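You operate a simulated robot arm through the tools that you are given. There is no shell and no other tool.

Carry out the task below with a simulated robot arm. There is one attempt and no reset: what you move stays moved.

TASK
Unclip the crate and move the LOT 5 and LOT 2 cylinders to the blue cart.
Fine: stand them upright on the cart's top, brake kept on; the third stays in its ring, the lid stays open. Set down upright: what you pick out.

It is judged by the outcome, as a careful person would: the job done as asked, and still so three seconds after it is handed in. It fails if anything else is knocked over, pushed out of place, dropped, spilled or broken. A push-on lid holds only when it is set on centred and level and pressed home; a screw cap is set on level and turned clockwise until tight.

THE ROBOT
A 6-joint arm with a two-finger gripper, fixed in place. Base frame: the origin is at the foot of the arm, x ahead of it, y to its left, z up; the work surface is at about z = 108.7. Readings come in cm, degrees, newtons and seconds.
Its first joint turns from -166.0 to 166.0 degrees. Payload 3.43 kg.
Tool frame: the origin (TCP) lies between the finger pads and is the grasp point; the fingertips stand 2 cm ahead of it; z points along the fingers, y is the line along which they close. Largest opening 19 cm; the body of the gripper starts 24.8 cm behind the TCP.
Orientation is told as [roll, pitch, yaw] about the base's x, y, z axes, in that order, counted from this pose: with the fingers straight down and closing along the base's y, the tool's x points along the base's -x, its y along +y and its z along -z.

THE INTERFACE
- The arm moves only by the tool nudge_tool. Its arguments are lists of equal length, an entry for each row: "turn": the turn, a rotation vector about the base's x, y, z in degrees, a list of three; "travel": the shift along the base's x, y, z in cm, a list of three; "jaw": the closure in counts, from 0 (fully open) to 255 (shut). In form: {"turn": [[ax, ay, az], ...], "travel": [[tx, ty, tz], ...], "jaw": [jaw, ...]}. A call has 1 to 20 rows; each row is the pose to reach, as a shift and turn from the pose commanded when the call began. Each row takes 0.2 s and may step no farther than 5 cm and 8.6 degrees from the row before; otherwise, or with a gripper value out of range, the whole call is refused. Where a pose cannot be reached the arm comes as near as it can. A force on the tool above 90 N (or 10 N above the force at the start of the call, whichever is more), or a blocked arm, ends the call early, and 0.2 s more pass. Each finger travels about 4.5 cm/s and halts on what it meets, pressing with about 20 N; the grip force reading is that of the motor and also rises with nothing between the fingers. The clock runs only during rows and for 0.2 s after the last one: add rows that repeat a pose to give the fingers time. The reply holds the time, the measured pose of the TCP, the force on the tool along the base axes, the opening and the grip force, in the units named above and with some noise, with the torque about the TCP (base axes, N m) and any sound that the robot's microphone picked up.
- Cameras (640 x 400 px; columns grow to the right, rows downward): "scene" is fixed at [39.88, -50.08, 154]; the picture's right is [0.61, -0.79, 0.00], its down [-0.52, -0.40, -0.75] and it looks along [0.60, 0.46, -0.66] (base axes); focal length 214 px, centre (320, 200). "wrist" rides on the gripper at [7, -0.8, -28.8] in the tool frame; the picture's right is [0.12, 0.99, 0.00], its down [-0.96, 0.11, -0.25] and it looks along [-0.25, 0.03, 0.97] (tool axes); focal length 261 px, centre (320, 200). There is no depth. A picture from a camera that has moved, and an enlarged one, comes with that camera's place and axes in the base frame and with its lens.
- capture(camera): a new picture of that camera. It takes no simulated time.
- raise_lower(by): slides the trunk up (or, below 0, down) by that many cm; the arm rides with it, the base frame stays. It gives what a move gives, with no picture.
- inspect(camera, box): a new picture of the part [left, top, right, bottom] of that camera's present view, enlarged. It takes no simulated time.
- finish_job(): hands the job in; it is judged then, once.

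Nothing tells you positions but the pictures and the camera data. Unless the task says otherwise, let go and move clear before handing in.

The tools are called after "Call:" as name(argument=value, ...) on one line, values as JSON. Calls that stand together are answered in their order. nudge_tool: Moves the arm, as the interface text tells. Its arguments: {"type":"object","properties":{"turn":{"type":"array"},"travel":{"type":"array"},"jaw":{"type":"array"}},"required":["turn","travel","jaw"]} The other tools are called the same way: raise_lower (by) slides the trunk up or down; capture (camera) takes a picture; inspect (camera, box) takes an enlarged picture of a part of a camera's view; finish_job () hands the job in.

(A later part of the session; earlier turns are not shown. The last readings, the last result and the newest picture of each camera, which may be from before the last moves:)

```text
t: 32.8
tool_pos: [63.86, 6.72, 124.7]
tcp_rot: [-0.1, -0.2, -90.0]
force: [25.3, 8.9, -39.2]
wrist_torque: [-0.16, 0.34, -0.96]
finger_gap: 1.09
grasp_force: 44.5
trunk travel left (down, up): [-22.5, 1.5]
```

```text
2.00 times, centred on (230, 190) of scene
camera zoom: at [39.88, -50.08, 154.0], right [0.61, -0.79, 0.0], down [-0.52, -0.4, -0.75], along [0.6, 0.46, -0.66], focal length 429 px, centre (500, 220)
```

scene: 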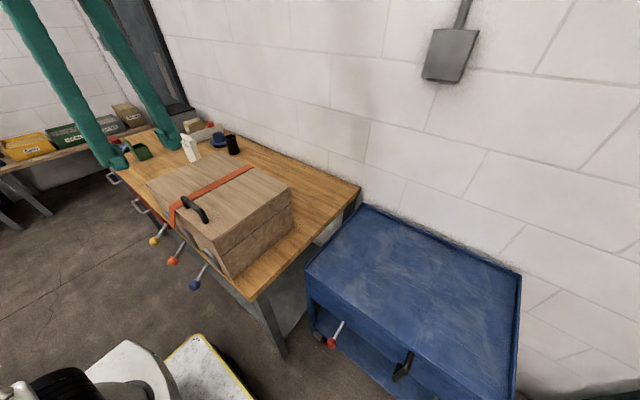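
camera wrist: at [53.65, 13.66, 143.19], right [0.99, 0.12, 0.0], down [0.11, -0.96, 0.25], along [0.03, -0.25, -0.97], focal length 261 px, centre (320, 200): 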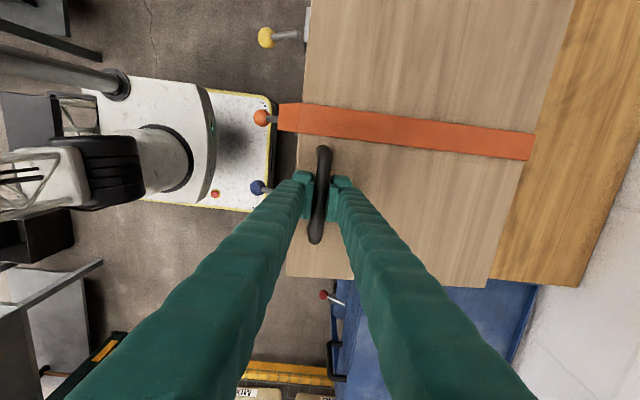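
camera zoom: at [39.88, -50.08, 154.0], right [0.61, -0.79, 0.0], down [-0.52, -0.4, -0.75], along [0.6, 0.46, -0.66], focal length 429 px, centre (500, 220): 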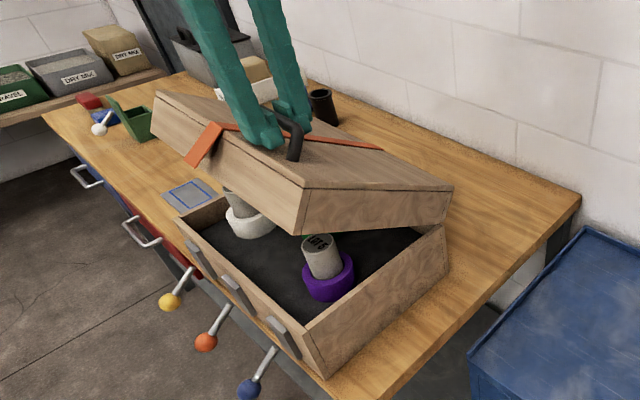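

I can now read "LOT 5" on the cylinder in the purple ring, and there's another in a white ring behind it. I refitted the hinge (about (80.2, 101), radius 28.8) and will continue to about 55°.

Call:
nudge_tool(turn=[[0, 0, 0], [0, 0, 0], [0, 0, 0], [0, 0, 0], [0, 0, 0], [0, 0, 0], [0, 0, 0], [0, 0, 0]], travel=[[1.06, 0, 0.19], [1.69, 0, 0.6], [2.8, 0, 1.25], [3.87, 0, 1.82], [5.0, 0, 2.38], [6.17, 0, 2.86], [8.0, 0, 3.53], [8.0, 0, 3.53]], jaw=[255, 255, 255, 255, 255, 255, 255, 255])

Call:
inspect(camera="scene", box=[130, 90, 330, 290])

Call:
capture(camera="wrist")

```text
t: 34.6
tool_pos: [71.28, 6.68, 128.39]
tcp_rot: [0.1, -0.1, -90.1]
force: [-7.6, 21.8, 21.1]
wrist_torque: [0.1, -0.13, -1.41]
finger_gap: 1.12
grasp_force: 43.8
trunk travel left (down, up): [-22.5, 1.5]
```

```text
2.00 times, centred on (230, 190) of scene
camera zoom: at [39.88, -50.08, 154.0], right [0.61, -0.79, 0.0], down [-0.52, -0.4, -0.75], along [0.6, 0.46, -0.66], focal length 429 px, centre (500, 220)
```

zoom: 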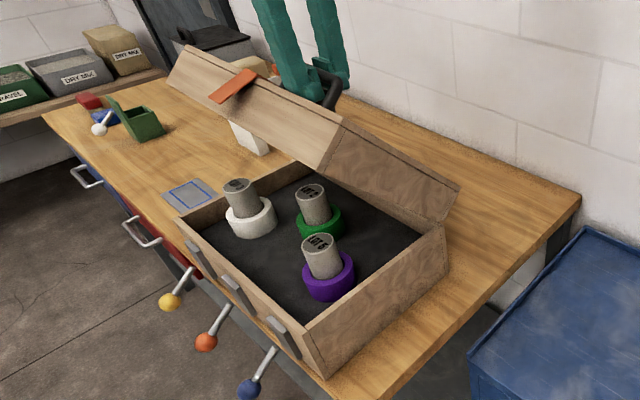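

```text
taken
camera wrist: at [70.44, 13.85, 157.12], right [0.99, 0.12, 0.0], down [0.11, -0.96, 0.25], along [0.03, -0.25, -0.97], focal length 261 px, centre (320, 200)
```

wrist: 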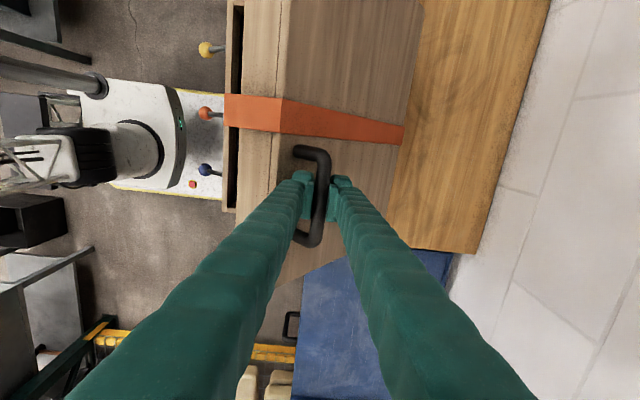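

All three cylinders are visible now, in white, green and purple rings. The lid is near 48°. I'll continue toward 65–70°.

Call:
nudge_tool(turn=[[0, 0, 0], [0, 0, 0], [0, 0, 0], [0, 0, 0], [0, 0, 0], [0, 0, 0], [0, 0, 0], [0, 0, 0], [0, 0, 0]], travel=[[0.6, 0.1, 0.4], [1.77, 0.2, 0.75], [2.97, 0.2, 1.0], [4.2, 0.2, 1.25], [5.47, 0.2, 1.43], [6.7, 0.2, 1.52], [7.97, 0.2, 1.57], [9.2, 0.2, 1.6], [9.2, 0.2, 1.6]], jaw=[255, 255, 255, 255, 255, 255, 255, 255, 255])

Call:
inspect(camera="scene", box=[130, 70, 330, 290])

Call:
capture(camera="wrist")

```text
t: 36.6
tool_pos: [80.58, 6.79, 130.01]
tcp_rot: [0.1, -0.1, -90.0]
force: [0.3, -7.6, 19.9]
wrist_torque: [0.19, -0.05, -1.61]
finger_gap: 1.12
grasp_force: 44.4
trunk travel left (down, up): [-22.5, 1.5]
```

```text
1.82 times, centred on (230, 180) of scene
camera zoom: at [39.88, -50.08, 154.0], right [0.61, -0.79, 0.0], down [-0.52, -0.4, -0.75], along [0.6, 0.46, -0.66], focal length 390 px, centre (484, 236)
```

zoom: 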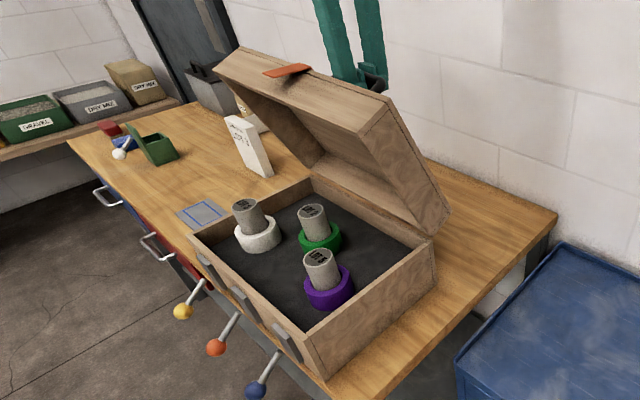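

```text
taken
camera wrist: at [79.75, 13.84, 158.72], right [0.99, 0.12, 0.0], down [0.12, -0.96, 0.25], along [0.03, -0.25, -0.97], focal length 261 px, centre (320, 200)
```

wrist: 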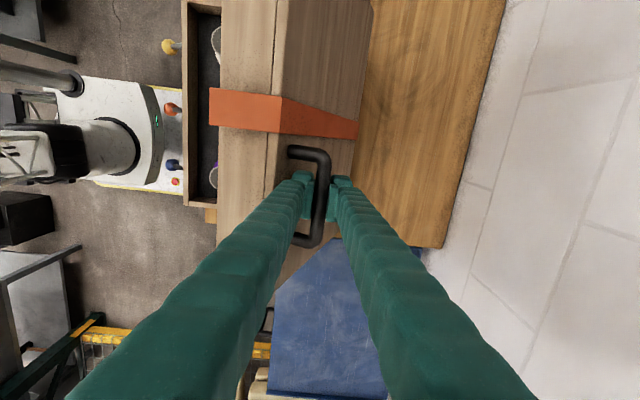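

The lid is at about 67° and behaving well. I'll continue to about 85°, watching for a stop.

Call:
nudge_tool(turn=[[0, 0, 0], [0, 0, 0], [0, 0, 0], [0, 0, 0], [0, 0, 0], [0, 0, 0], [0, 0, 0], [0, 0, 0]], travel=[[1.3, 0, 0.15], [2.5, 0, 0.1], [3.8, 0, -0.1], [5.0, 0, -0.35], [6.3, 0, -0.6], [7.5, 0, -0.95], [8.7, 0, -1.35], [8.7, 0, -1.35]], jaw=[255, 255, 255, 255, 255, 255, 255, 255])

Call:
inspect(camera="scene", box=[130, 70, 330, 290])

Call:
capture(camera="wrist")

```text
t: 38.4
tool_pos: [89.34, 6.74, 128.57]
tcp_rot: [0.1, -0.2, -90.0]
force: [4.5, -18.5, 13.4]
wrist_torque: [0.32, 0.01, -1.58]
finger_gap: 1.1
grasp_force: 44.6
trunk travel left (down, up): [-22.5, 1.5]
```

```text
1.82 times, centred on (230, 180) of scene
camera zoom: at [39.88, -50.08, 154.0], right [0.61, -0.79, 0.0], down [-0.52, -0.4, -0.75], along [0.6, 0.46, -0.66], focal length 390 px, centre (484, 236)
```

zoom: 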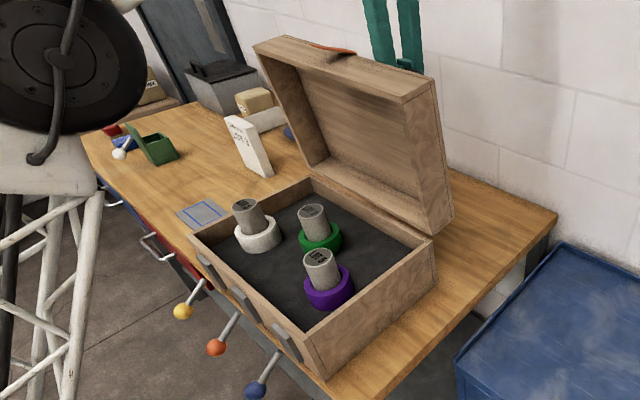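

```text
taken
camera wrist: at [88.43, 13.88, 157.24], right [0.99, 0.12, 0.0], down [0.11, -0.96, 0.25], along [0.03, -0.25, -0.97], focal length 261 px, centre (320, 200)
```

wrist: 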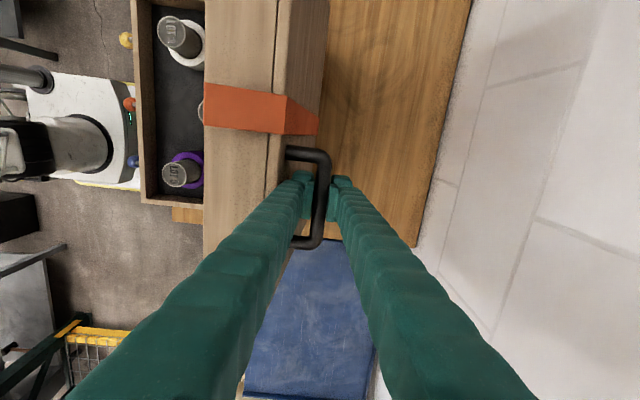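

The lid is close to vertical. I'll ease it a bit further past 90° to find its open stop.

Call:
nudge_tool(turn=[[0, 0, 0], [0, 0, 0], [0, 0, 0], [0, 0, 0], [0, 0, 0]], travel=[[1.15, 0, -0.5], [2.3, 0, -1.05], [3.45, 0, -1.6], [4.6, 0, -2.2], [4.6, 0, -2.2]], jaw=[255, 255, 255, 255, 255])

Call:
inspect(camera="scene", box=[130, 70, 330, 290])

Call:
capture(camera="wrist")

```text
t: 39.6
tool_pos: [93.51, 7.01, 125.85]
tcp_rot: [0.3, -0.1, -89.9]
force: [17.2, 4.9, 32.6]
wrist_torque: [0.2, 0.32, -1.77]
finger_gap: 1.05
grasp_force: 43.9
out of reach, approached as far as the arm can: row 3, 4, 5
trunk travel left (down, up): [-22.5, 1.5]
```

```text
1.82 times, centred on (230, 180) of scene
camera zoom: at [39.88, -50.08, 154.0], right [0.61, -0.79, 0.0], down [-0.52, -0.4, -0.75], along [0.6, 0.46, -0.66], focal length 390 px, centre (484, 236)
```

zoom: 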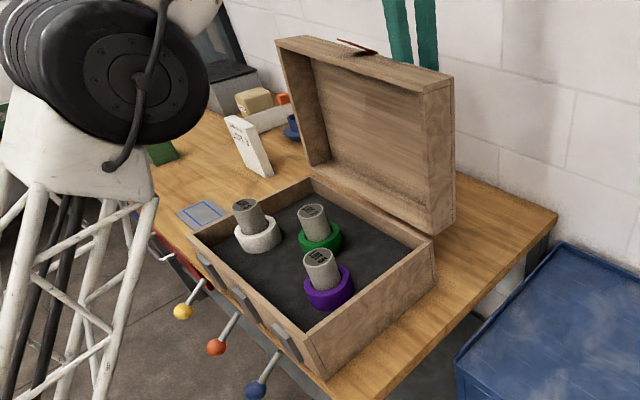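

```text
taken
camera wrist: at [92.59, 14.1, 154.62], right [0.99, 0.12, 0.01], down [0.12, -0.96, 0.25], along [0.04, -0.25, -0.97], focal length 261 px, centre (320, 200)
```

wrist: 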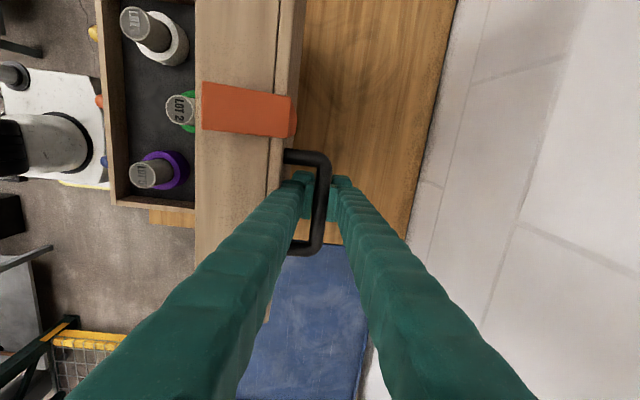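

The arm is at its reach limit with the lid at about 94°, which should be past its balance point. I'll loosen the jaws only slightly so the bar stays caged, and see whether the lid stays put or leans back.

Call:
nudge_tool(turn=[[0, 0, 0], [0, 0, 0], [0, 0, 0], [0, 0, 0]], travel=[[-0.5, 0, 0.2], [-0.5, 0, 0.2], [-0.5, 0, 0.2], [-0.5, 0, 0.2]], jaw=[238, 235, 230, 230])

Call:
inspect(camera="wrist", box=[240, 110, 400, 280])

Call:
inspect(camera="scene", box=[130, 70, 330, 290])

```text
t: 40.6
tool_pos: [93.08, 6.72, 126.02]
tcp_rot: [0.0, -0.2, -90.0]
force: [0.8, -0.8, -0.5]
wrist_torque: [0.02, 0.05, 0.02]
finger_gap: 1.84
grasp_force: 0.1
trunk travel left (down, up): [-22.5, 1.5]
```

```text
2.35 times, centred on (320, 195) of wrist
camera zoom: at [92.17, 14.0, 154.79], right [0.99, 0.12, 0.0], down [0.12, -0.96, 0.25], along [0.03, -0.25, -0.97], focal length 613 px, centre (320, 212)
```

zoom: 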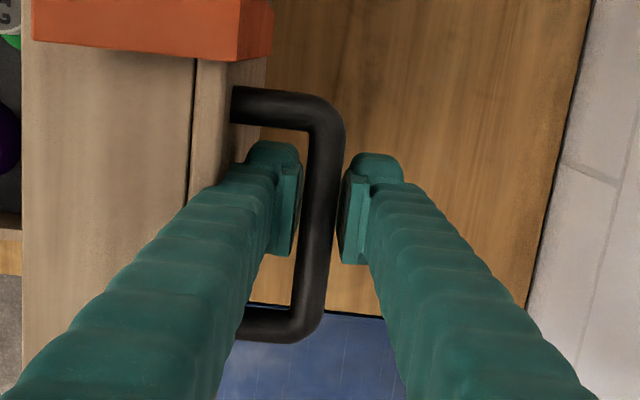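

```text
1.82 times, centred on (230, 180) of scene
camera zoom: at [39.88, -50.08, 154.0], right [0.61, -0.79, 0.0], down [-0.52, -0.4, -0.75], along [0.6, 0.46, -0.66], focal length 390 px, centre (484, 236)
```

zoom: 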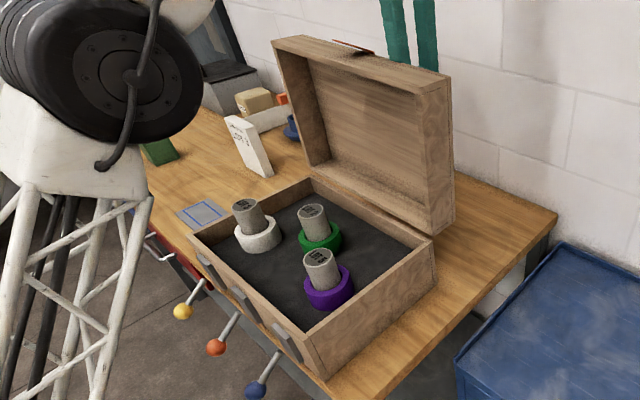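

With the cage loosened the force dropped to about zero, so the lid seems to be holding itself. I'll open a bit more and wait to confirm it stays before withdrawing.

Call:
nudge_tool(turn=[[0, 0, 0], [0, 0, 0], [0, 0, 0], [0, 0, 0], [0, 0, 0], [0, 0, 0], [0, 0, 0], [0, 0, 0]], travel=[[0, 0, 0], [0, 0, 0], [0, 0, 0], [0, 0, 0], [0, 0, 0], [0, 0, 0], [0, 0, 0], [0, 0, 0]], jaw=[225, 220, 215, 215, 215, 215, 215, 215])

Call:
inspect(camera="wrist", box=[240, 110, 400, 280])

```text
t: 42.4
tool_pos: [93.03, 6.81, 126.03]
tcp_rot: [0.0, -0.1, -90.1]
force: [0.6, 0.7, 1.0]
wrist_torque: [-0.02, 0.08, -0.05]
finger_gap: 2.94
grasp_force: 0.1
trunk travel left (down, up): [-22.5, 1.5]
```

```text
2.35 times, centred on (320, 195) of wrist
camera zoom: at [92.16, 14.0, 154.8], right [0.99, 0.12, 0.0], down [0.12, -0.96, 0.25], along [0.03, -0.25, -0.97], focal length 613 px, centre (320, 212)
```

zoom: 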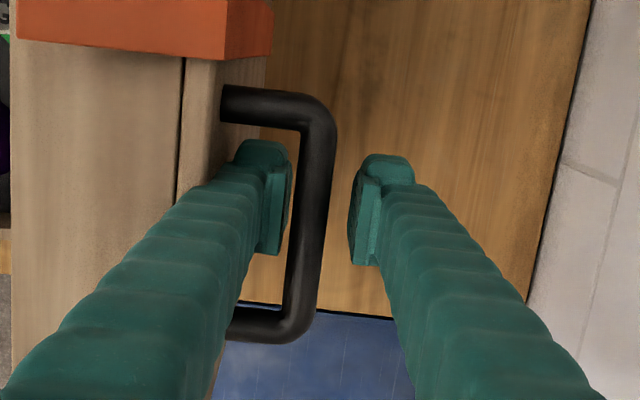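

Call:
nudge_tool(turn=[[0, 0, 0], [0, 0, 0], [0, 0, 0], [0, 0, 0], [0, 0, 0]], travel=[[0, 0, 0], [0, 0, 0], [0, 0, 0], [0, 0, 0], [0, 0, 0]], jaw=[215, 215, 215, 215, 215])

Call:
inspect(camera="wrist", box=[280, 140, 360, 220])

Call:
inspect(camera="scene", box=[200, 70, 290, 200])

```text
t: 43.6
tool_pos: [93.04, 6.73, 126.08]
tcp_rot: [0.1, -0.2, -90.0]
force: [1.4, 0.6, -0.4]
wrist_torque: [-0.03, 0.02, -0.02]
finger_gap: 2.97
grasp_force: 0.0
trunk travel left (down, up): [-22.5, 1.5]
```

```text
5.00 times, centred on (320, 180) of wrist
camera zoom: at [92.16, 14.0, 154.8], right [0.99, 0.12, 0.0], down [0.12, -0.96, 0.25], along [0.03, -0.25, -0.97], focal length 1303 px, centre (320, 300)
```

zoom: 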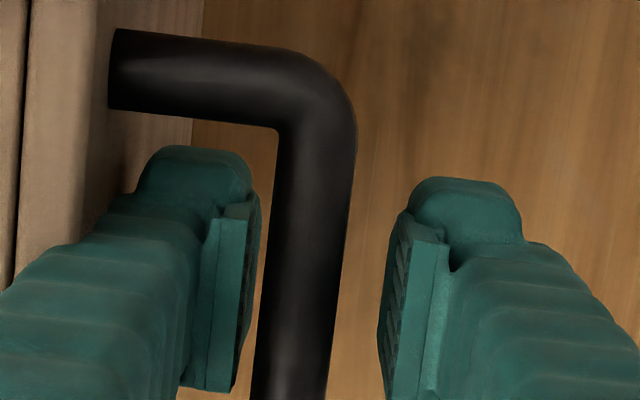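

```text
3.08 times, centred on (245, 135) of scene
camera zoom: at [39.88, -50.08, 154.0], right [0.61, -0.79, 0.0], down [-0.52, -0.4, -0.75], along [0.6, 0.46, -0.66], focal length 660 px, centre (551, 400)
```

zoom: 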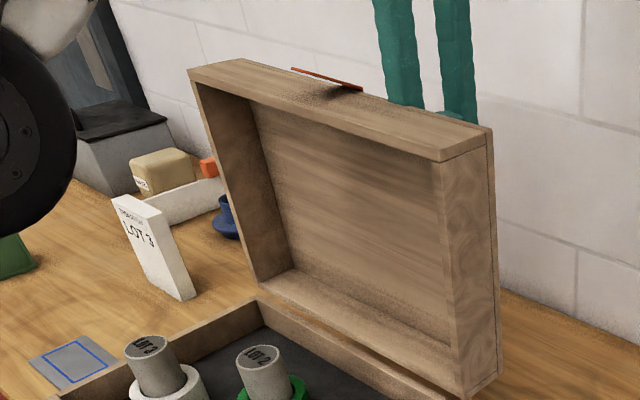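

Call:
nudge_tool(turn=[[0, 0, 0], [0, 0, 0], [0, 0, 0], [0, 0, 0], [0, 0, 0], [0, 0, 0], [0, 0, 0], [0, 0, 0], [0, 0, 0], [0, 0, 0]], travel=[[0, 0, 0], [0, 0, 0], [0, 0, 0], [0, 0, 0], [0, 0, 0], [0, 0, 0], [0, 0, 0], [0, 0, 0], [0, 0, 0], [0, 0, 0]], jaw=[215, 215, 215, 215, 215, 215, 215, 215, 215, 215])

Call:
inspect(camera="wrist", box=[280, 140, 360, 220])

Call:
inspect(camera="scene", box=[200, 70, 290, 200])

```text
t: 45.8
tool_pos: [92.93, 6.81, 126.1]
tcp_rot: [0.1, -0.2, -90.0]
force: [1.8, 0.0, -0.4]
wrist_torque: [0.0, 0.09, -0.01]
finger_gap: 2.93
grasp_force: 0.1
trunk travel left (down, up): [-22.5, 1.5]
```

```text
5.00 times, centred on (320, 180) of wrist
camera zoom: at [92.16, 14.0, 154.8], right [0.99, 0.12, 0.0], down [0.12, -0.96, 0.25], along [0.03, -0.25, -0.97], focal length 1303 px, centre (320, 300)
```

zoom: 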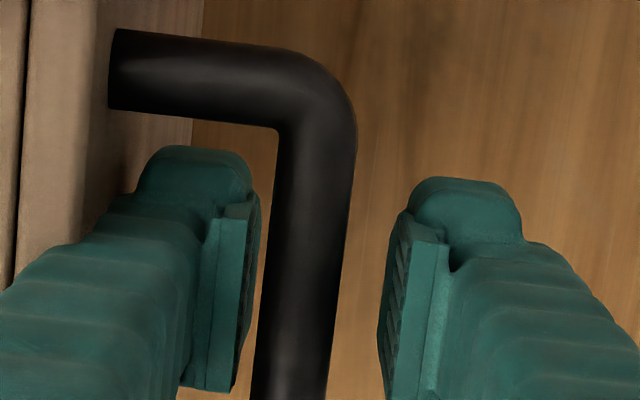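

```text
3.08 times, centred on (245, 135) of scene
camera zoom: at [39.88, -50.08, 154.0], right [0.61, -0.79, 0.0], down [-0.52, -0.4, -0.75], along [0.6, 0.46, -0.66], focal length 660 px, centre (551, 400)
```

zoom: 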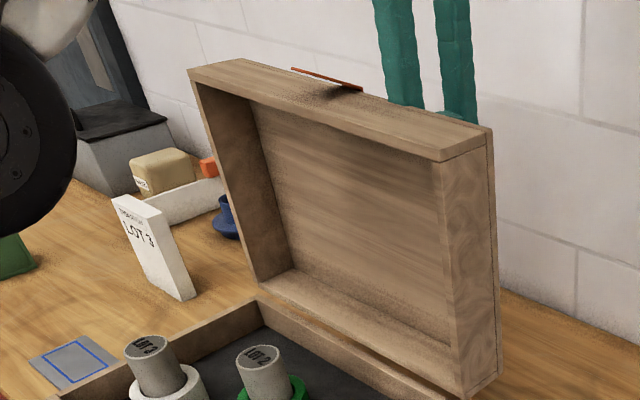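

Call:
nudge_tool(turn=[[0, 0, 0], [0, 0, 0], [0, 0, 0], [0, 0, 0], [0, 0, 0], [0, 0, 0]], travel=[[0, 0, 0], [0, 0, 0], [0, 0, 0], [0, 0, 0], [0, 0, 0], [0, 0, 0]], jaw=[212, 208, 204, 204, 204, 204])

Call:
inspect(camera="wrist", box=[280, 140, 360, 220])

```text
t: 47.2
tool_pos: [92.98, 6.93, 126.06]
tcp_rot: [0.1, -0.2, -90.0]
force: [1.8, 1.2, -0.5]
wrist_torque: [0.03, 0.0, -0.04]
finger_gap: 3.72
grasp_force: 0.0
trunk travel left (down, up): [-22.5, 1.5]
```

```text
5.00 times, centred on (320, 180) of wrist
camera zoom: at [92.16, 14.0, 154.8], right [0.99, 0.12, 0.0], down [0.12, -0.96, 0.25], along [0.03, -0.25, -0.97], focal length 1303 px, centre (320, 300)
```

zoom: 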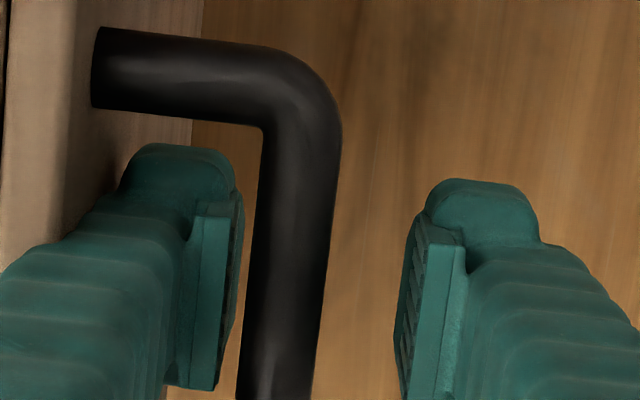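

The finger's back is what nudged the lid (there's a visible gap between pad and bar). I'll close slightly so nothing touches and see which way the lid drifts on its own.

Call:
nudge_tool(turn=[[0, 0, 0], [0, 0, 0], [0, 0, 0], [0, 0, 0], [0, 0, 0], [0, 0, 0], [0, 0, 0], [0, 0, 0]], travel=[[0, 0, 0], [0, 0, 0], [0, 0, 0], [0, 0, 0], [0, 0, 0], [0, 0, 0], [0, 0, 0], [0, 0, 0]], jaw=[211, 211, 211, 211, 211, 211, 211, 211])

Call:
inspect(camera="wrist", box=[280, 140, 360, 220])

Call:
inspect(camera="wrist", box=[160, 140, 360, 300])

```text
t: 49.0
tool_pos: [93.02, 6.9, 126.01]
tcp_rot: [0.2, -0.1, -90.0]
force: [0.7, -0.1, -0.8]
wrist_torque: [0.0, 0.02, 0.0]
finger_gap: 3.26
grasp_force: 0.1
trunk travel left (down, up): [-22.5, 1.5]
```

```text
5.00 times, centred on (320, 180) of wrist
camera zoom: at [92.16, 14.0, 154.8], right [0.99, 0.12, 0.0], down [0.12, -0.96, 0.25], along [0.03, -0.25, -0.97], focal length 1303 px, centre (320, 300)
```

zoom: 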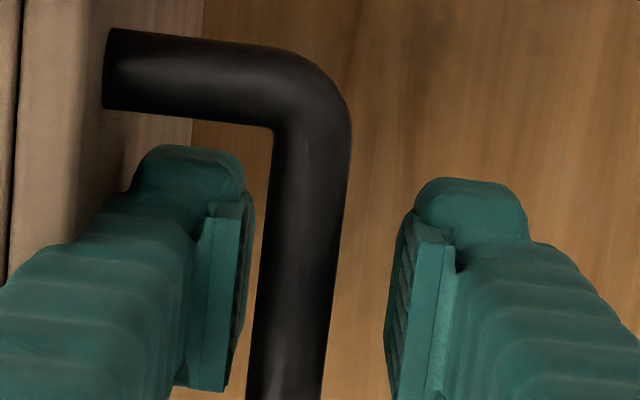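

```text
2.50 times, centred on (260, 220) of wrist
camera zoom: at [92.16, 14.0, 154.8], right [0.99, 0.12, 0.0], down [0.12, -0.96, 0.25], along [0.03, -0.25, -0.97], focal length 652 px, centre (470, 150)
```

zoom: 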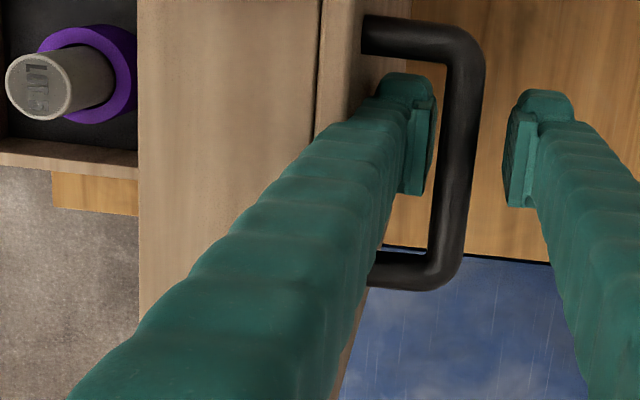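

The lid follows the finger back toward fully open, so gravity is now holding it open (only 1–2 N). I'll slide the fingers straight up out of the handle, tilting slightly to stay within reach, and let the lid settle gently on its stop.

Call:
nudge_tool(turn=[[0, -1.5, 0], [0, -3, 0], [0, -4.5, 0], [0, -6, 0], [0, -7.5, 0], [0, -9, 0], [0, -9, 0], [0, -9, 0]], travel=[[0, 0, 1.2], [0, 0, 2.4], [0, 0, 3.6], [0, 0, 4.8], [0, 0, 6.4], [0, 0, 8], [0, 0, 9.5], [0, 0, 9.5]], jaw=[211, 211, 211, 211, 211, 211, 211, 211])

Call:
capture(camera="wrist")

Call:
capture(camera="scene")

```text
t: 50.8
tool_pos: [92.53, 6.84, 135.24]
tcp_rot: [9.5, -0.2, -90.1]
force: [0.5, 0.8, 0.3]
wrist_torque: [-0.03, -0.03, 0.04]
finger_gap: 3.28
grasp_force: 0.0
out of reach, approached as far as the arm can: row 7, 8
trunk travel left (down, up): [-22.5, 1.5]
```

```text
taken
camera wrist: at [87.07, 14.01, 163.36], right [0.98, 0.12, 0.16], down [0.07, -0.96, 0.27], along [0.19, -0.25, -0.95], focal length 261 px, centre (320, 200)
```

wrist: 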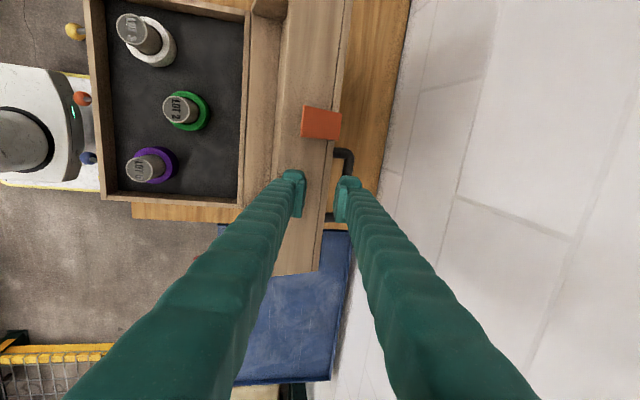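

```text
taken
```

scene: 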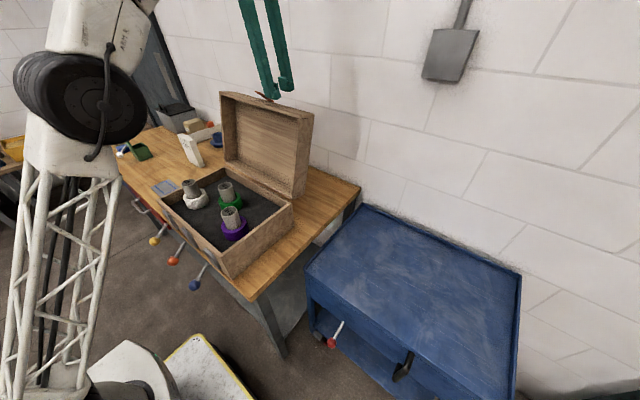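

The lid has settled open on its own. Next I'll read all three labels before picking anything.

Call:
inspect(camera="wrist", box=[90, 0, 230, 100])

Call:
inspect(camera="wrist", box=[90, 80, 230, 200])

Call:
inspect(camera="scene", box=[160, 80, 320, 270])

Call:
inspect(camera="scene", box=[170, 170, 260, 250])

```text
4.00 times, centred on (160, 50) of wrist
camera zoom: at [87.07, 14.01, 163.36], right [0.98, 0.12, 0.16], down [0.07, -0.96, 0.27], along [0.19, -0.25, -0.95], focal length 1043 px, centre (960, 800)
```

zoom: 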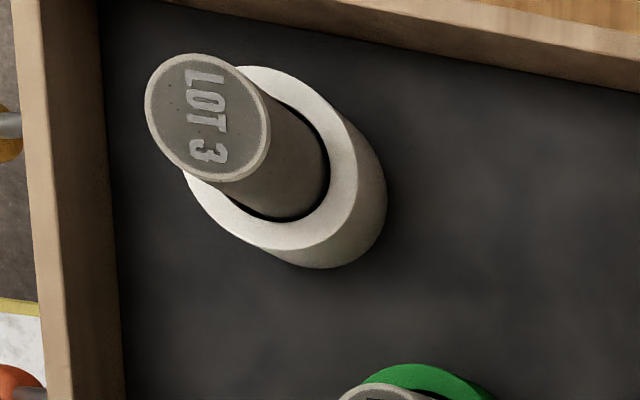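

```text
3.33 times, centred on (160, 140) of wrist
camera zoom: at [87.07, 14.01, 163.36], right [0.98, 0.12, 0.16], down [0.07, -0.96, 0.27], along [0.19, -0.25, -0.95], focal length 869 px, centre (853, 400)
```

zoom: 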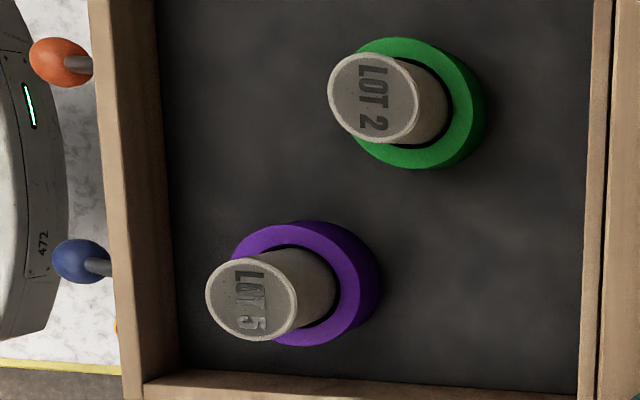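

```text
2.11 times, centred on (240, 175) of scene
camera zoom: at [39.88, -50.08, 154.0], right [0.61, -0.79, 0.0], down [-0.52, -0.4, -0.75], along [0.6, 0.46, -0.66], focal length 452 px, centre (488, 253)
```

zoom: 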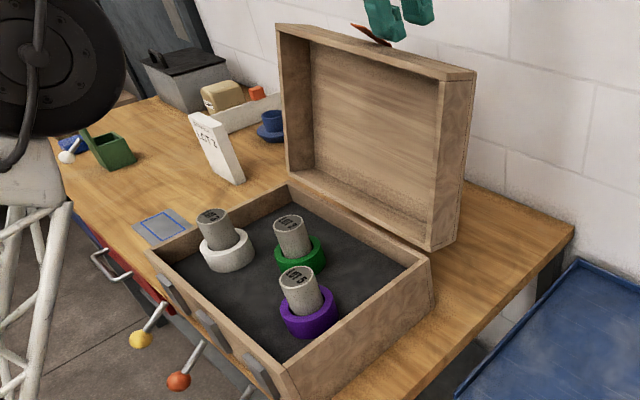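

```text
5.00 times, centred on (215, 210) of scene
camera zoom: at [39.88, -50.08, 154.0], right [0.61, -0.79, 0.0], down [-0.52, -0.4, -0.75], along [0.6, 0.46, -0.66], focal length 1072 px, centre (845, 150)
```

zoom: 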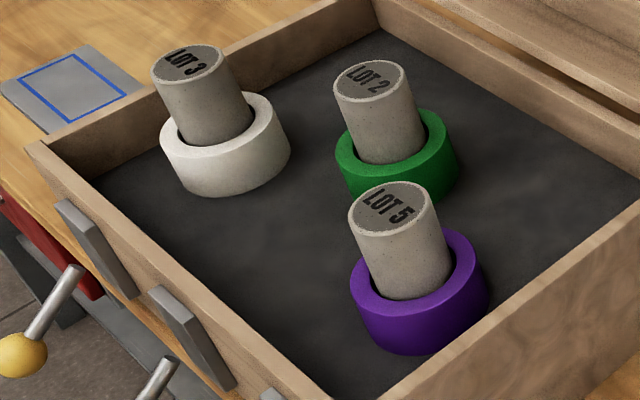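

The labels read clearly: LOT 3 in the white ring (stays), LOT 2 in green with its top at about (68.0, 15.0, 106), LOT 5 in purple with its top at about (61.0, 2.3, 106). I'll back away from the lid, level the tool, and move over the crate.

Call:
nudge_tool(turn=[[0, 1, 0], [0, 2.5, 0], [0, 4, 0], [0, 5.5, 0], [0, 7, 0], [0, 8, 0], [0, 9, 0], [0, 9, 0], [0, 9, 0], [0, 9, 0]], travel=[[-3, 0, 0.3], [-6.5, 0, 2], [-10.5, 0, 4], [-14.5, 0, 5], [-18.5, 0, 5], [-22.5, 0, 5], [-26.5, 0, 3], [-30.5, -2, 1], [-32, -4.4, -1.5], [-32, -4.4, -1.5]], jaw=[211, 211, 211, 200, 180, 160, 140, 130, 130, 130])

Call:
nudge_tool(turn=[[0, 0, 8], [0, 0, 16], [0, 0, 24], [0, 0, 32], [0, 0, 40], [0, 0, 48], [0, 0, 56], [0, 0, 64], [0, 0, 72], [0, 0, 80], [0, 0, 88], [0, 0, 90], [0, 0, 90]], travel=[[0, 0, 0], [0, 0, 0], [0, 0, 0], [0, 0, 0], [0, 0, 0], [0, 0, 0], [0, 0, 0], [0, 0, 0], [0, 0, 0], [0, 0, 0], [0, 0, 0], [0, 0, 0], [0, 0, 0]], jaw=[130, 130, 130, 130, 130, 130, 130, 130, 130, 130, 130, 130, 130])

Call:
capture(camera="wrist")

Call:
capture(camera="scene")

```text
t: 53.0
tool_pos: [60.63, 2.41, 133.46]
tcp_rot: [0.0, -0.2, -90.0]
force: [-0.1, 0.1, -0.2]
wrist_torque: [0.03, -0.05, 0.0]
finger_gap: 9.32
grasp_force: 0.1
out of reach, approached as far as the arm can: row 3, 4, 5, 6
trunk travel left (down, up): [-22.5, 1.5]
```

```text
t: 55.8
tool_pos: [60.63, 2.43, 133.5]
tcp_rot: [0.1, -0.1, 0.0]
force: [0.1, 0.0, -0.5]
wrist_torque: [0.0, 0.02, 0.0]
finger_gap: 9.31
grasp_force: 0.1
trunk travel left (down, up): [-22.5, 1.5]
```

```text
taken
camera wrist: at [53.52, 1.57, 162.21], right [-0.12, 0.99, 0.0], down [0.96, 0.12, 0.25], along [0.25, 0.03, -0.97], focal length 261 px, centre (320, 200)
```

wrist: 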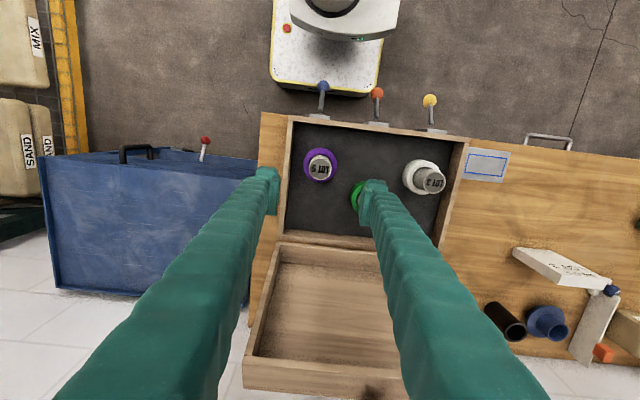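

```text
taken
```

scene: 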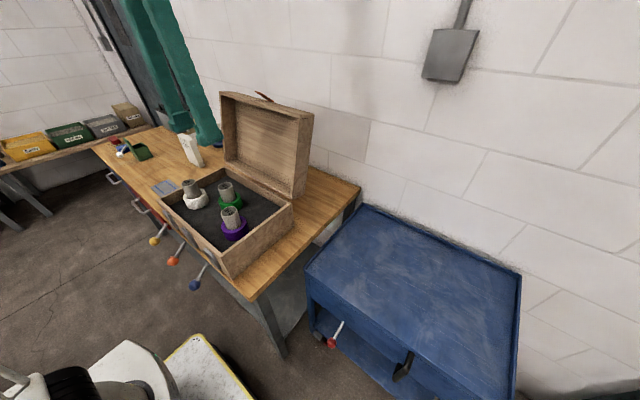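

Call:
inspect(camera="wrist", box=[280, 130, 370, 220])

Call:
inspect(camera="wrist", box=[40, 130, 280, 310])

Call:
inspect(camera="scene", box=[200, 190, 270, 260])

```text
4.44 times, centred on (325, 175) of wrist
camera zoom: at [53.52, 1.57, 162.21], right [-0.12, 0.99, 0.0], down [0.96, 0.12, 0.25], along [0.25, 0.03, -0.97], focal length 1158 px, centre (298, 311)
```

zoom: 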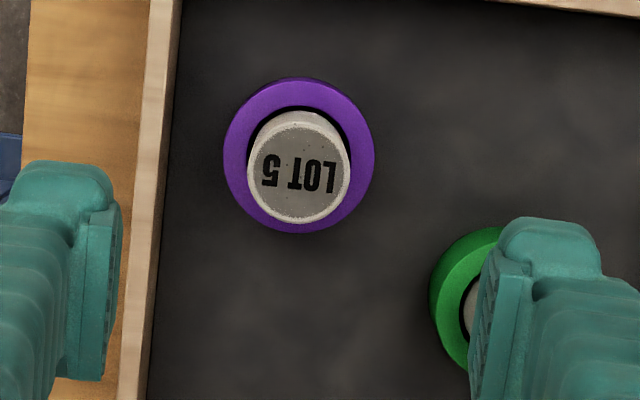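

```text
2.22 times, centred on (160, 220) of wrist
camera zoom: at [53.52, 1.57, 162.21], right [-0.12, 0.99, 0.0], down [0.96, 0.12, 0.25], along [0.25, 0.03, -0.97], focal length 579 px, centre (676, 156)
```

zoom: 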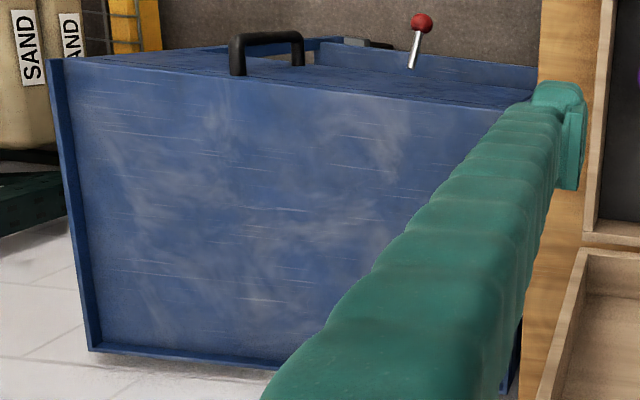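

```text
5.71 times, centred on (235, 225) of scene
camera zoom: at [39.88, -50.08, 154.0], right [0.61, -0.79, 0.0], down [-0.52, -0.4, -0.75], along [0.6, 0.46, -0.66], focal length 1226 px, centre (806, 57)
```

zoom: 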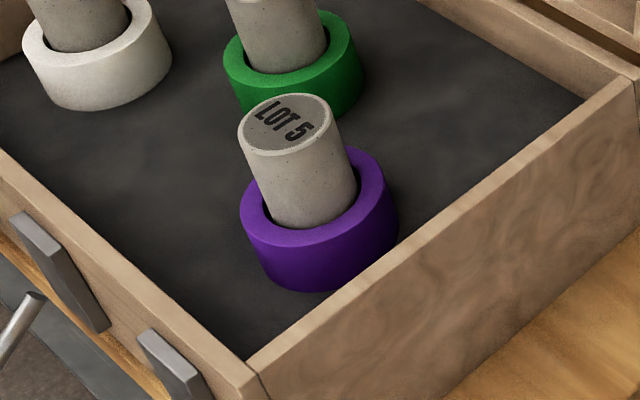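

LOT 5 re-measures at (60.95, 2.4), about 5 cm across and standing roughly 10 cm tall on the foam, with the ring top near z≈100. I'll descend straight over it with an 8 cm opening, keeping tips above the ring.

Call:
nudge_tool(turn=[[0, 0, 0], [0, 0, 0], [0, 0, 0], [0, 0, 0], [0, 0, 0], [0, 0, 0], [0, 0, 0], [0, 0, 0]], travel=[[0.3, 0, -4.5], [0.3, 0, -9], [0.3, 0, -13.5], [0.3, 0, -18], [0.3, 0, -22], [0.3, 0, -25], [0.3, 0, -27], [0.3, 0, -27]], jaw=[148, 148, 148, 148, 148, 148, 148, 148])

Call:
capture(camera="wrist")

Call:
inspect(camera="scene", box=[170, 150, 290, 270])

```text
t: 57.6
tool_pos: [60.73, 2.2, 106.77]
tcp_rot: [0.0, -0.1, 0.0]
force: [0.2, 0.2, -0.4]
wrist_torque: [0.01, -0.02, 0.01]
finger_gap: 7.96
grasp_force: 0.1
trunk travel left (down, up): [-22.5, 1.5]
```

```text
taken
camera wrist: at [53.64, 1.42, 135.4], right [-0.12, 0.99, 0.0], down [0.96, 0.12, 0.25], along [0.25, 0.03, -0.97], focal length 261 px, centre (320, 200)
```

wrist: 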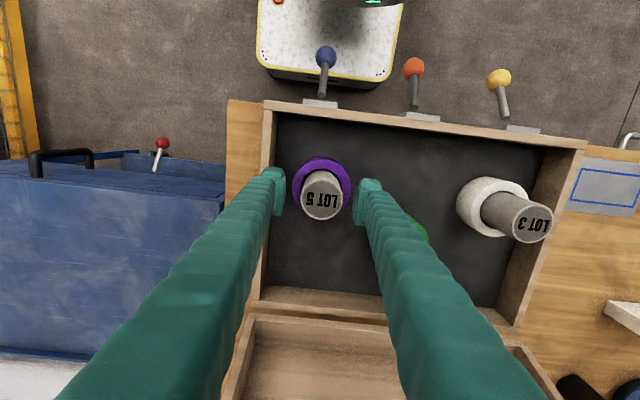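

```text
3.33 times, centred on (230, 210) of scene
camera zoom: at [39.88, -50.08, 154.0], right [0.61, -0.79, 0.0], down [-0.52, -0.4, -0.75], along [0.6, 0.46, -0.66], focal length 715 px, centre (620, 167)
```

zoom: 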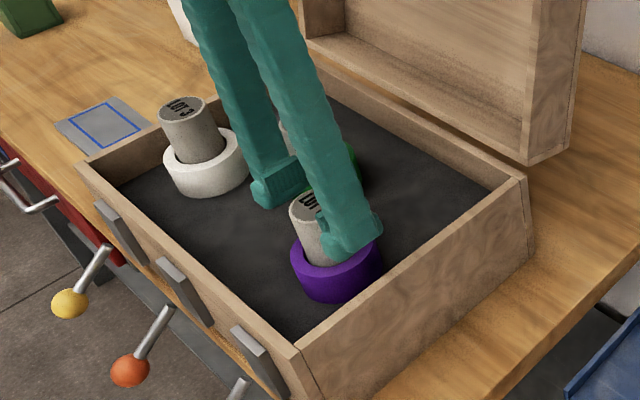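

Well centred. I'll go down 3.5 cm and close on LOT 5.

Call:
nudge_tool(turn=[[0, 0, 0], [0, 0, 0], [0, 0, 0], [0, 0, 0], [0, 0, 0], [0, 0, 0], [0, 0, 0], [0, 0, 0]], travel=[[0.1, 0.15, -2], [0.1, 0.15, -3.6], [0.1, 0.15, -3.6], [0.1, 0.15, -3.6], [0.1, 0.15, -3.6], [0.1, 0.15, -3.6], [0.1, 0.15, -3.6], [0.1, 0.15, -3.6]], jaw=[148, 148, 170, 190, 220, 255, 255, 255])

Call:
capture(camera="wrist")

Call:
inspect(camera="scene", box=[170, 150, 290, 270])

```text
t: 59.4
tool_pos: [61.06, 2.58, 103.12]
tcp_rot: [0.0, -0.2, 0.0]
force: [-0.1, -0.3, 0.0]
wrist_torque: [0.03, 0.0, -0.03]
finger_gap: 4.88
grasp_force: 20.1
trunk travel left (down, up): [-22.5, 1.5]
```

```text
taken
camera wrist: at [53.92, 1.66, 131.81], right [-0.12, 0.99, 0.0], down [0.96, 0.12, 0.25], along [0.25, 0.03, -0.97], focal length 261 px, centre (320, 200)
```

wrist: 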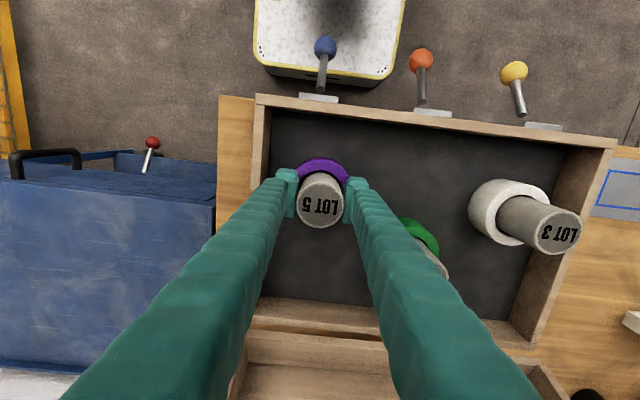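

```text
3.33 times, centred on (230, 210) of scene
camera zoom: at [39.88, -50.08, 154.0], right [0.61, -0.79, 0.0], down [-0.52, -0.4, -0.75], along [0.6, 0.46, -0.66], focal length 715 px, centre (620, 167)
```

zoom: 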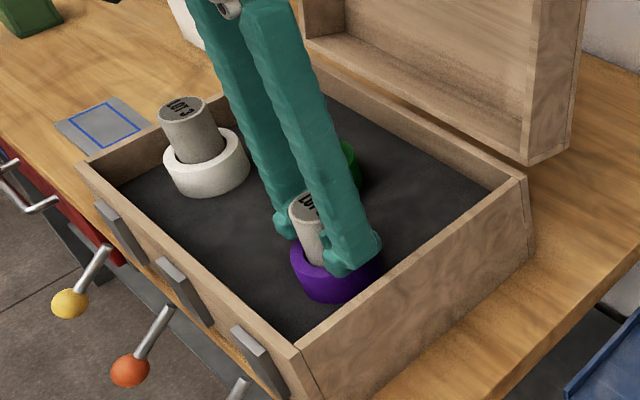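

LOT 5 is gripped (gap 4.9 cm). I'll lift it slowly and check that only the cylinder comes up, not its ring.

Call:
nudge_tool(turn=[[0, 0, 0], [0, 0, 0], [0, 0, 0], [0, 0, 0], [0, 0, 0], [0, 0, 0]], travel=[[0, 0, 0], [0, 0, 0.8], [0, 0, 1.8], [0, 0, 3], [0, 0, 4.5], [0, 0, 4.5]], jaw=[255, 255, 255, 255, 255, 255])

Call:
inspect(camera="scene", box=[170, 130, 290, 270])

```text
t: 60.8
tool_pos: [60.85, 2.49, 107.54]
tcp_rot: [0.0, -0.2, 0.1]
force: [-0.2, -0.1, -3.6]
wrist_torque: [-0.02, -0.01, -0.01]
finger_gap: 4.86
grasp_force: 19.9
trunk travel left (down, up): [-22.5, 1.5]
```

```text
2.86 times, centred on (230, 200) of scene
camera zoom: at [39.88, -50.08, 154.0], right [0.61, -0.79, 0.0], down [-0.52, -0.4, -0.75], along [0.6, 0.46, -0.66], focal length 613 px, centre (577, 200)
```

zoom: 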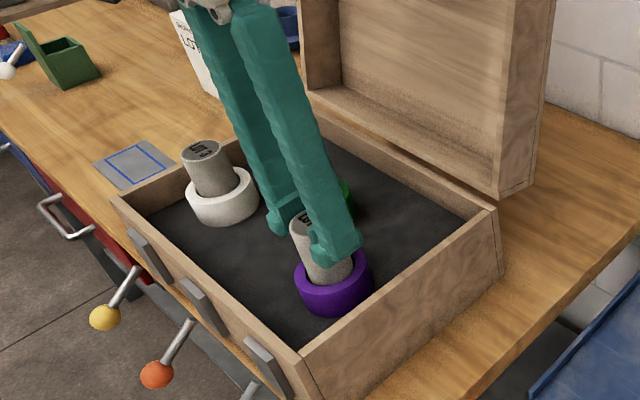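

The cylinder slides up cleanly (3.6 N) and the purple ring stays. I'll lift clear and carry it out over the right end of the bench toward the cart.

Call:
nudge_tool(turn=[[0, 0, 0], [0, 0, 0], [0, 0, 0], [0, 0, 0], [0, 0, 0], [0, 0, 0], [0, 0, 0], [0, 0, 0], [0, 0, 0], [0, 0, 0], [0, 0, 0], [0, 0, 0], [0, 0, 0], [0, 0, 0]], travel=[[0, 0, 2.5], [0, 0, 5.5], [0, 0, 9], [0, 0, 12], [0, 0, 14], [0, -2, 15], [0, -5.5, 15], [0, -9.5, 15], [0, -13.5, 15], [0, -17.5, 15], [0, -21.5, 15], [0, -25, 15], [0, -27.5, 15], [0, -27.5, 15]], jaw=[255, 255, 255, 255, 255, 255, 255, 255, 255, 255, 255, 255, 255, 255])

Call:
capture(camera="wrist")

Call:
capture(camera="scene")

```text
t: 63.8
tool_pos: [60.74, -25.19, 122.43]
tcp_rot: [-0.1, -0.2, -0.1]
force: [0.1, -0.8, -3.9]
wrist_torque: [0.01, 0.01, -0.03]
finger_gap: 4.9
grasp_force: 19.4
trunk travel left (down, up): [-22.5, 1.5]
```

```text
taken
camera wrist: at [53.7, -25.99, 151.11], right [-0.12, 0.99, 0.0], down [0.96, 0.12, 0.25], along [0.25, 0.03, -0.97], focal length 261 px, centre (320, 200)
```

wrist: 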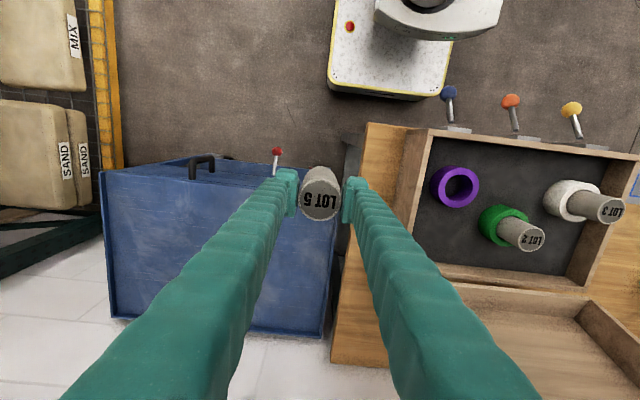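

```text
taken
```

scene: 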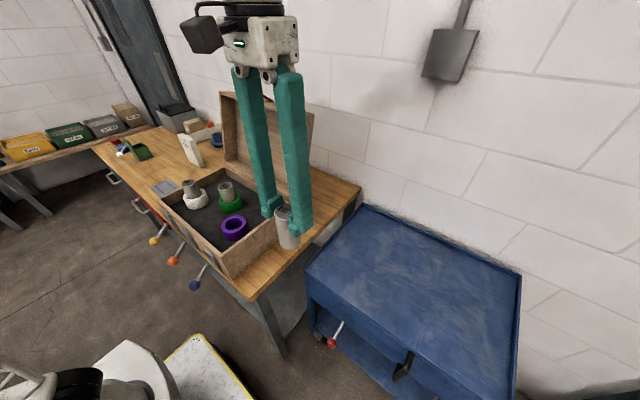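

Call:
inspect(camera="wrist", box=[90, 130, 350, 350])

Call:
inspect(camera="scene", box=[260, 180, 420, 330])

Call:
inspect(camera="scene", box=[230, 170, 330, 270])

```text
1.82 times, centred on (220, 240) of wrist
camera zoom: at [53.7, -25.99, 151.11], right [-0.12, 0.99, 0.0], down [0.96, 0.12, 0.25], along [0.25, 0.03, -0.97], focal length 474 px, centre (502, 127)
```

zoom: 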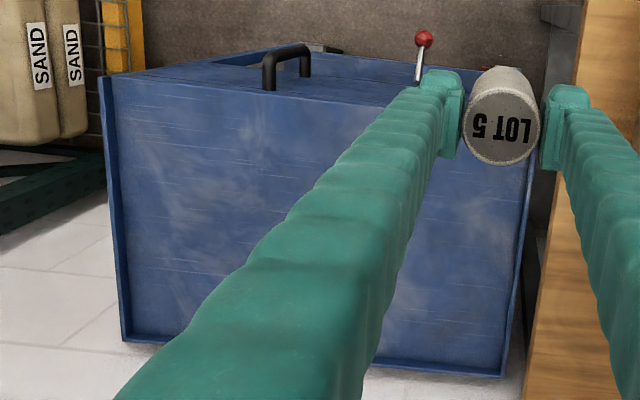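

```text
2.67 times, centred on (340, 255) of scene
camera zoom: at [39.88, -50.08, 154.0], right [0.61, -0.79, 0.0], down [-0.52, -0.4, -0.75], along [0.6, 0.46, -0.66], focal length 572 px, centre (267, 53)
```

zoom: 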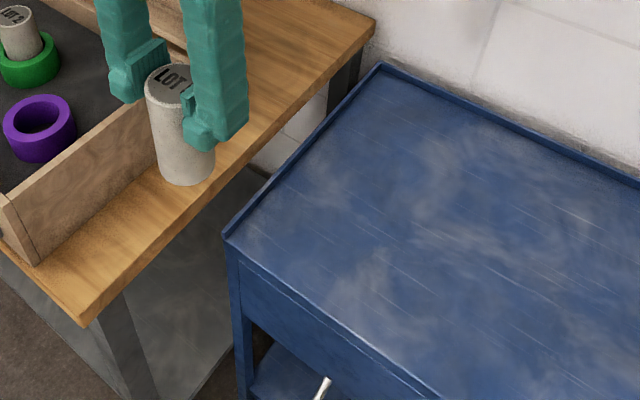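

```text
4.00 times, centred on (280, 220) of scene
camera zoom: at [39.88, -50.08, 154.0], right [0.61, -0.79, 0.0], down [-0.52, -0.4, -0.75], along [0.6, 0.46, -0.66], focal length 858 px, centre (480, 120)
```

zoom: 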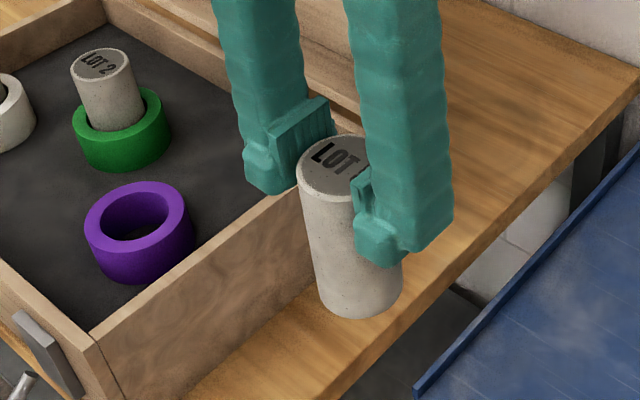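

Now the cylinder's been carried out past the bench end. It slid a bit in the grip while leaving the ring: its bottom is about 9.4 cm below the TCP, and it's been steady since. The cart's tray spans roughly x 71–117, y −18 to −83, with its top near z≈80. I'll move over (80, −40).

Call:
nudge_tool(turn=[[0, 0, 0], [0, 0, 0], [0, 0, 0], [0, 0, 0], [0, 0, 0], [0, 0, 0], [0, 0, 0], [0, 0, 0], [0, 0, 0]], travel=[[1.5, -1.2, -1], [4.5, -3.5, -2.8], [7.7, -5.9, -4.8], [10.9, -8.4, -6.8], [14.1, -10.9, -8.8], [16.8, -13, -10.5], [18.6, -14.4, -11.7], [19.2, -14.8, -12], [19.2, -14.8, -12]], jaw=[255, 255, 255, 255, 255, 255, 255, 255, 255])

Call:
capture(camera="wrist")

Call:
capture(camera="scene")

```text
t: 65.8
tool_pos: [80.18, -39.96, 110.4]
tcp_rot: [-0.1, -0.2, 0.0]
force: [-0.8, -0.6, -3.8]
wrist_torque: [0.02, -0.01, -0.03]
finger_gap: 4.88
grasp_force: 20.2
trunk travel left (down, up): [-22.5, 1.5]
```

```text
taken
camera wrist: at [73.08, -40.82, 139.1], right [-0.12, 0.99, 0.0], down [0.96, 0.12, 0.25], along [0.25, 0.03, -0.97], focal length 261 px, centre (320, 200)
```

wrist: 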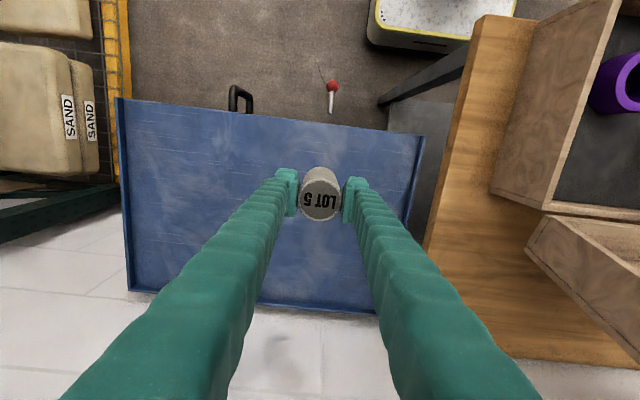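

```text
taken
```

scene: 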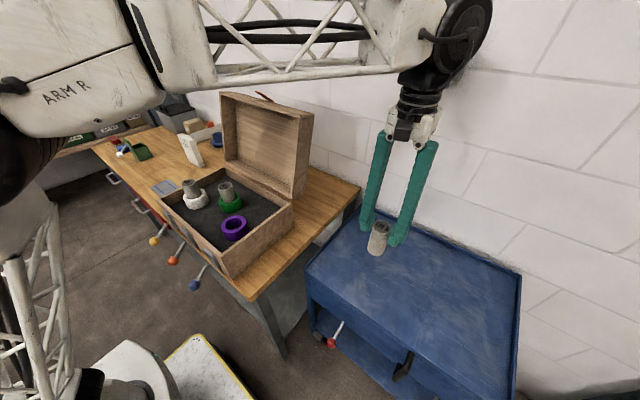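

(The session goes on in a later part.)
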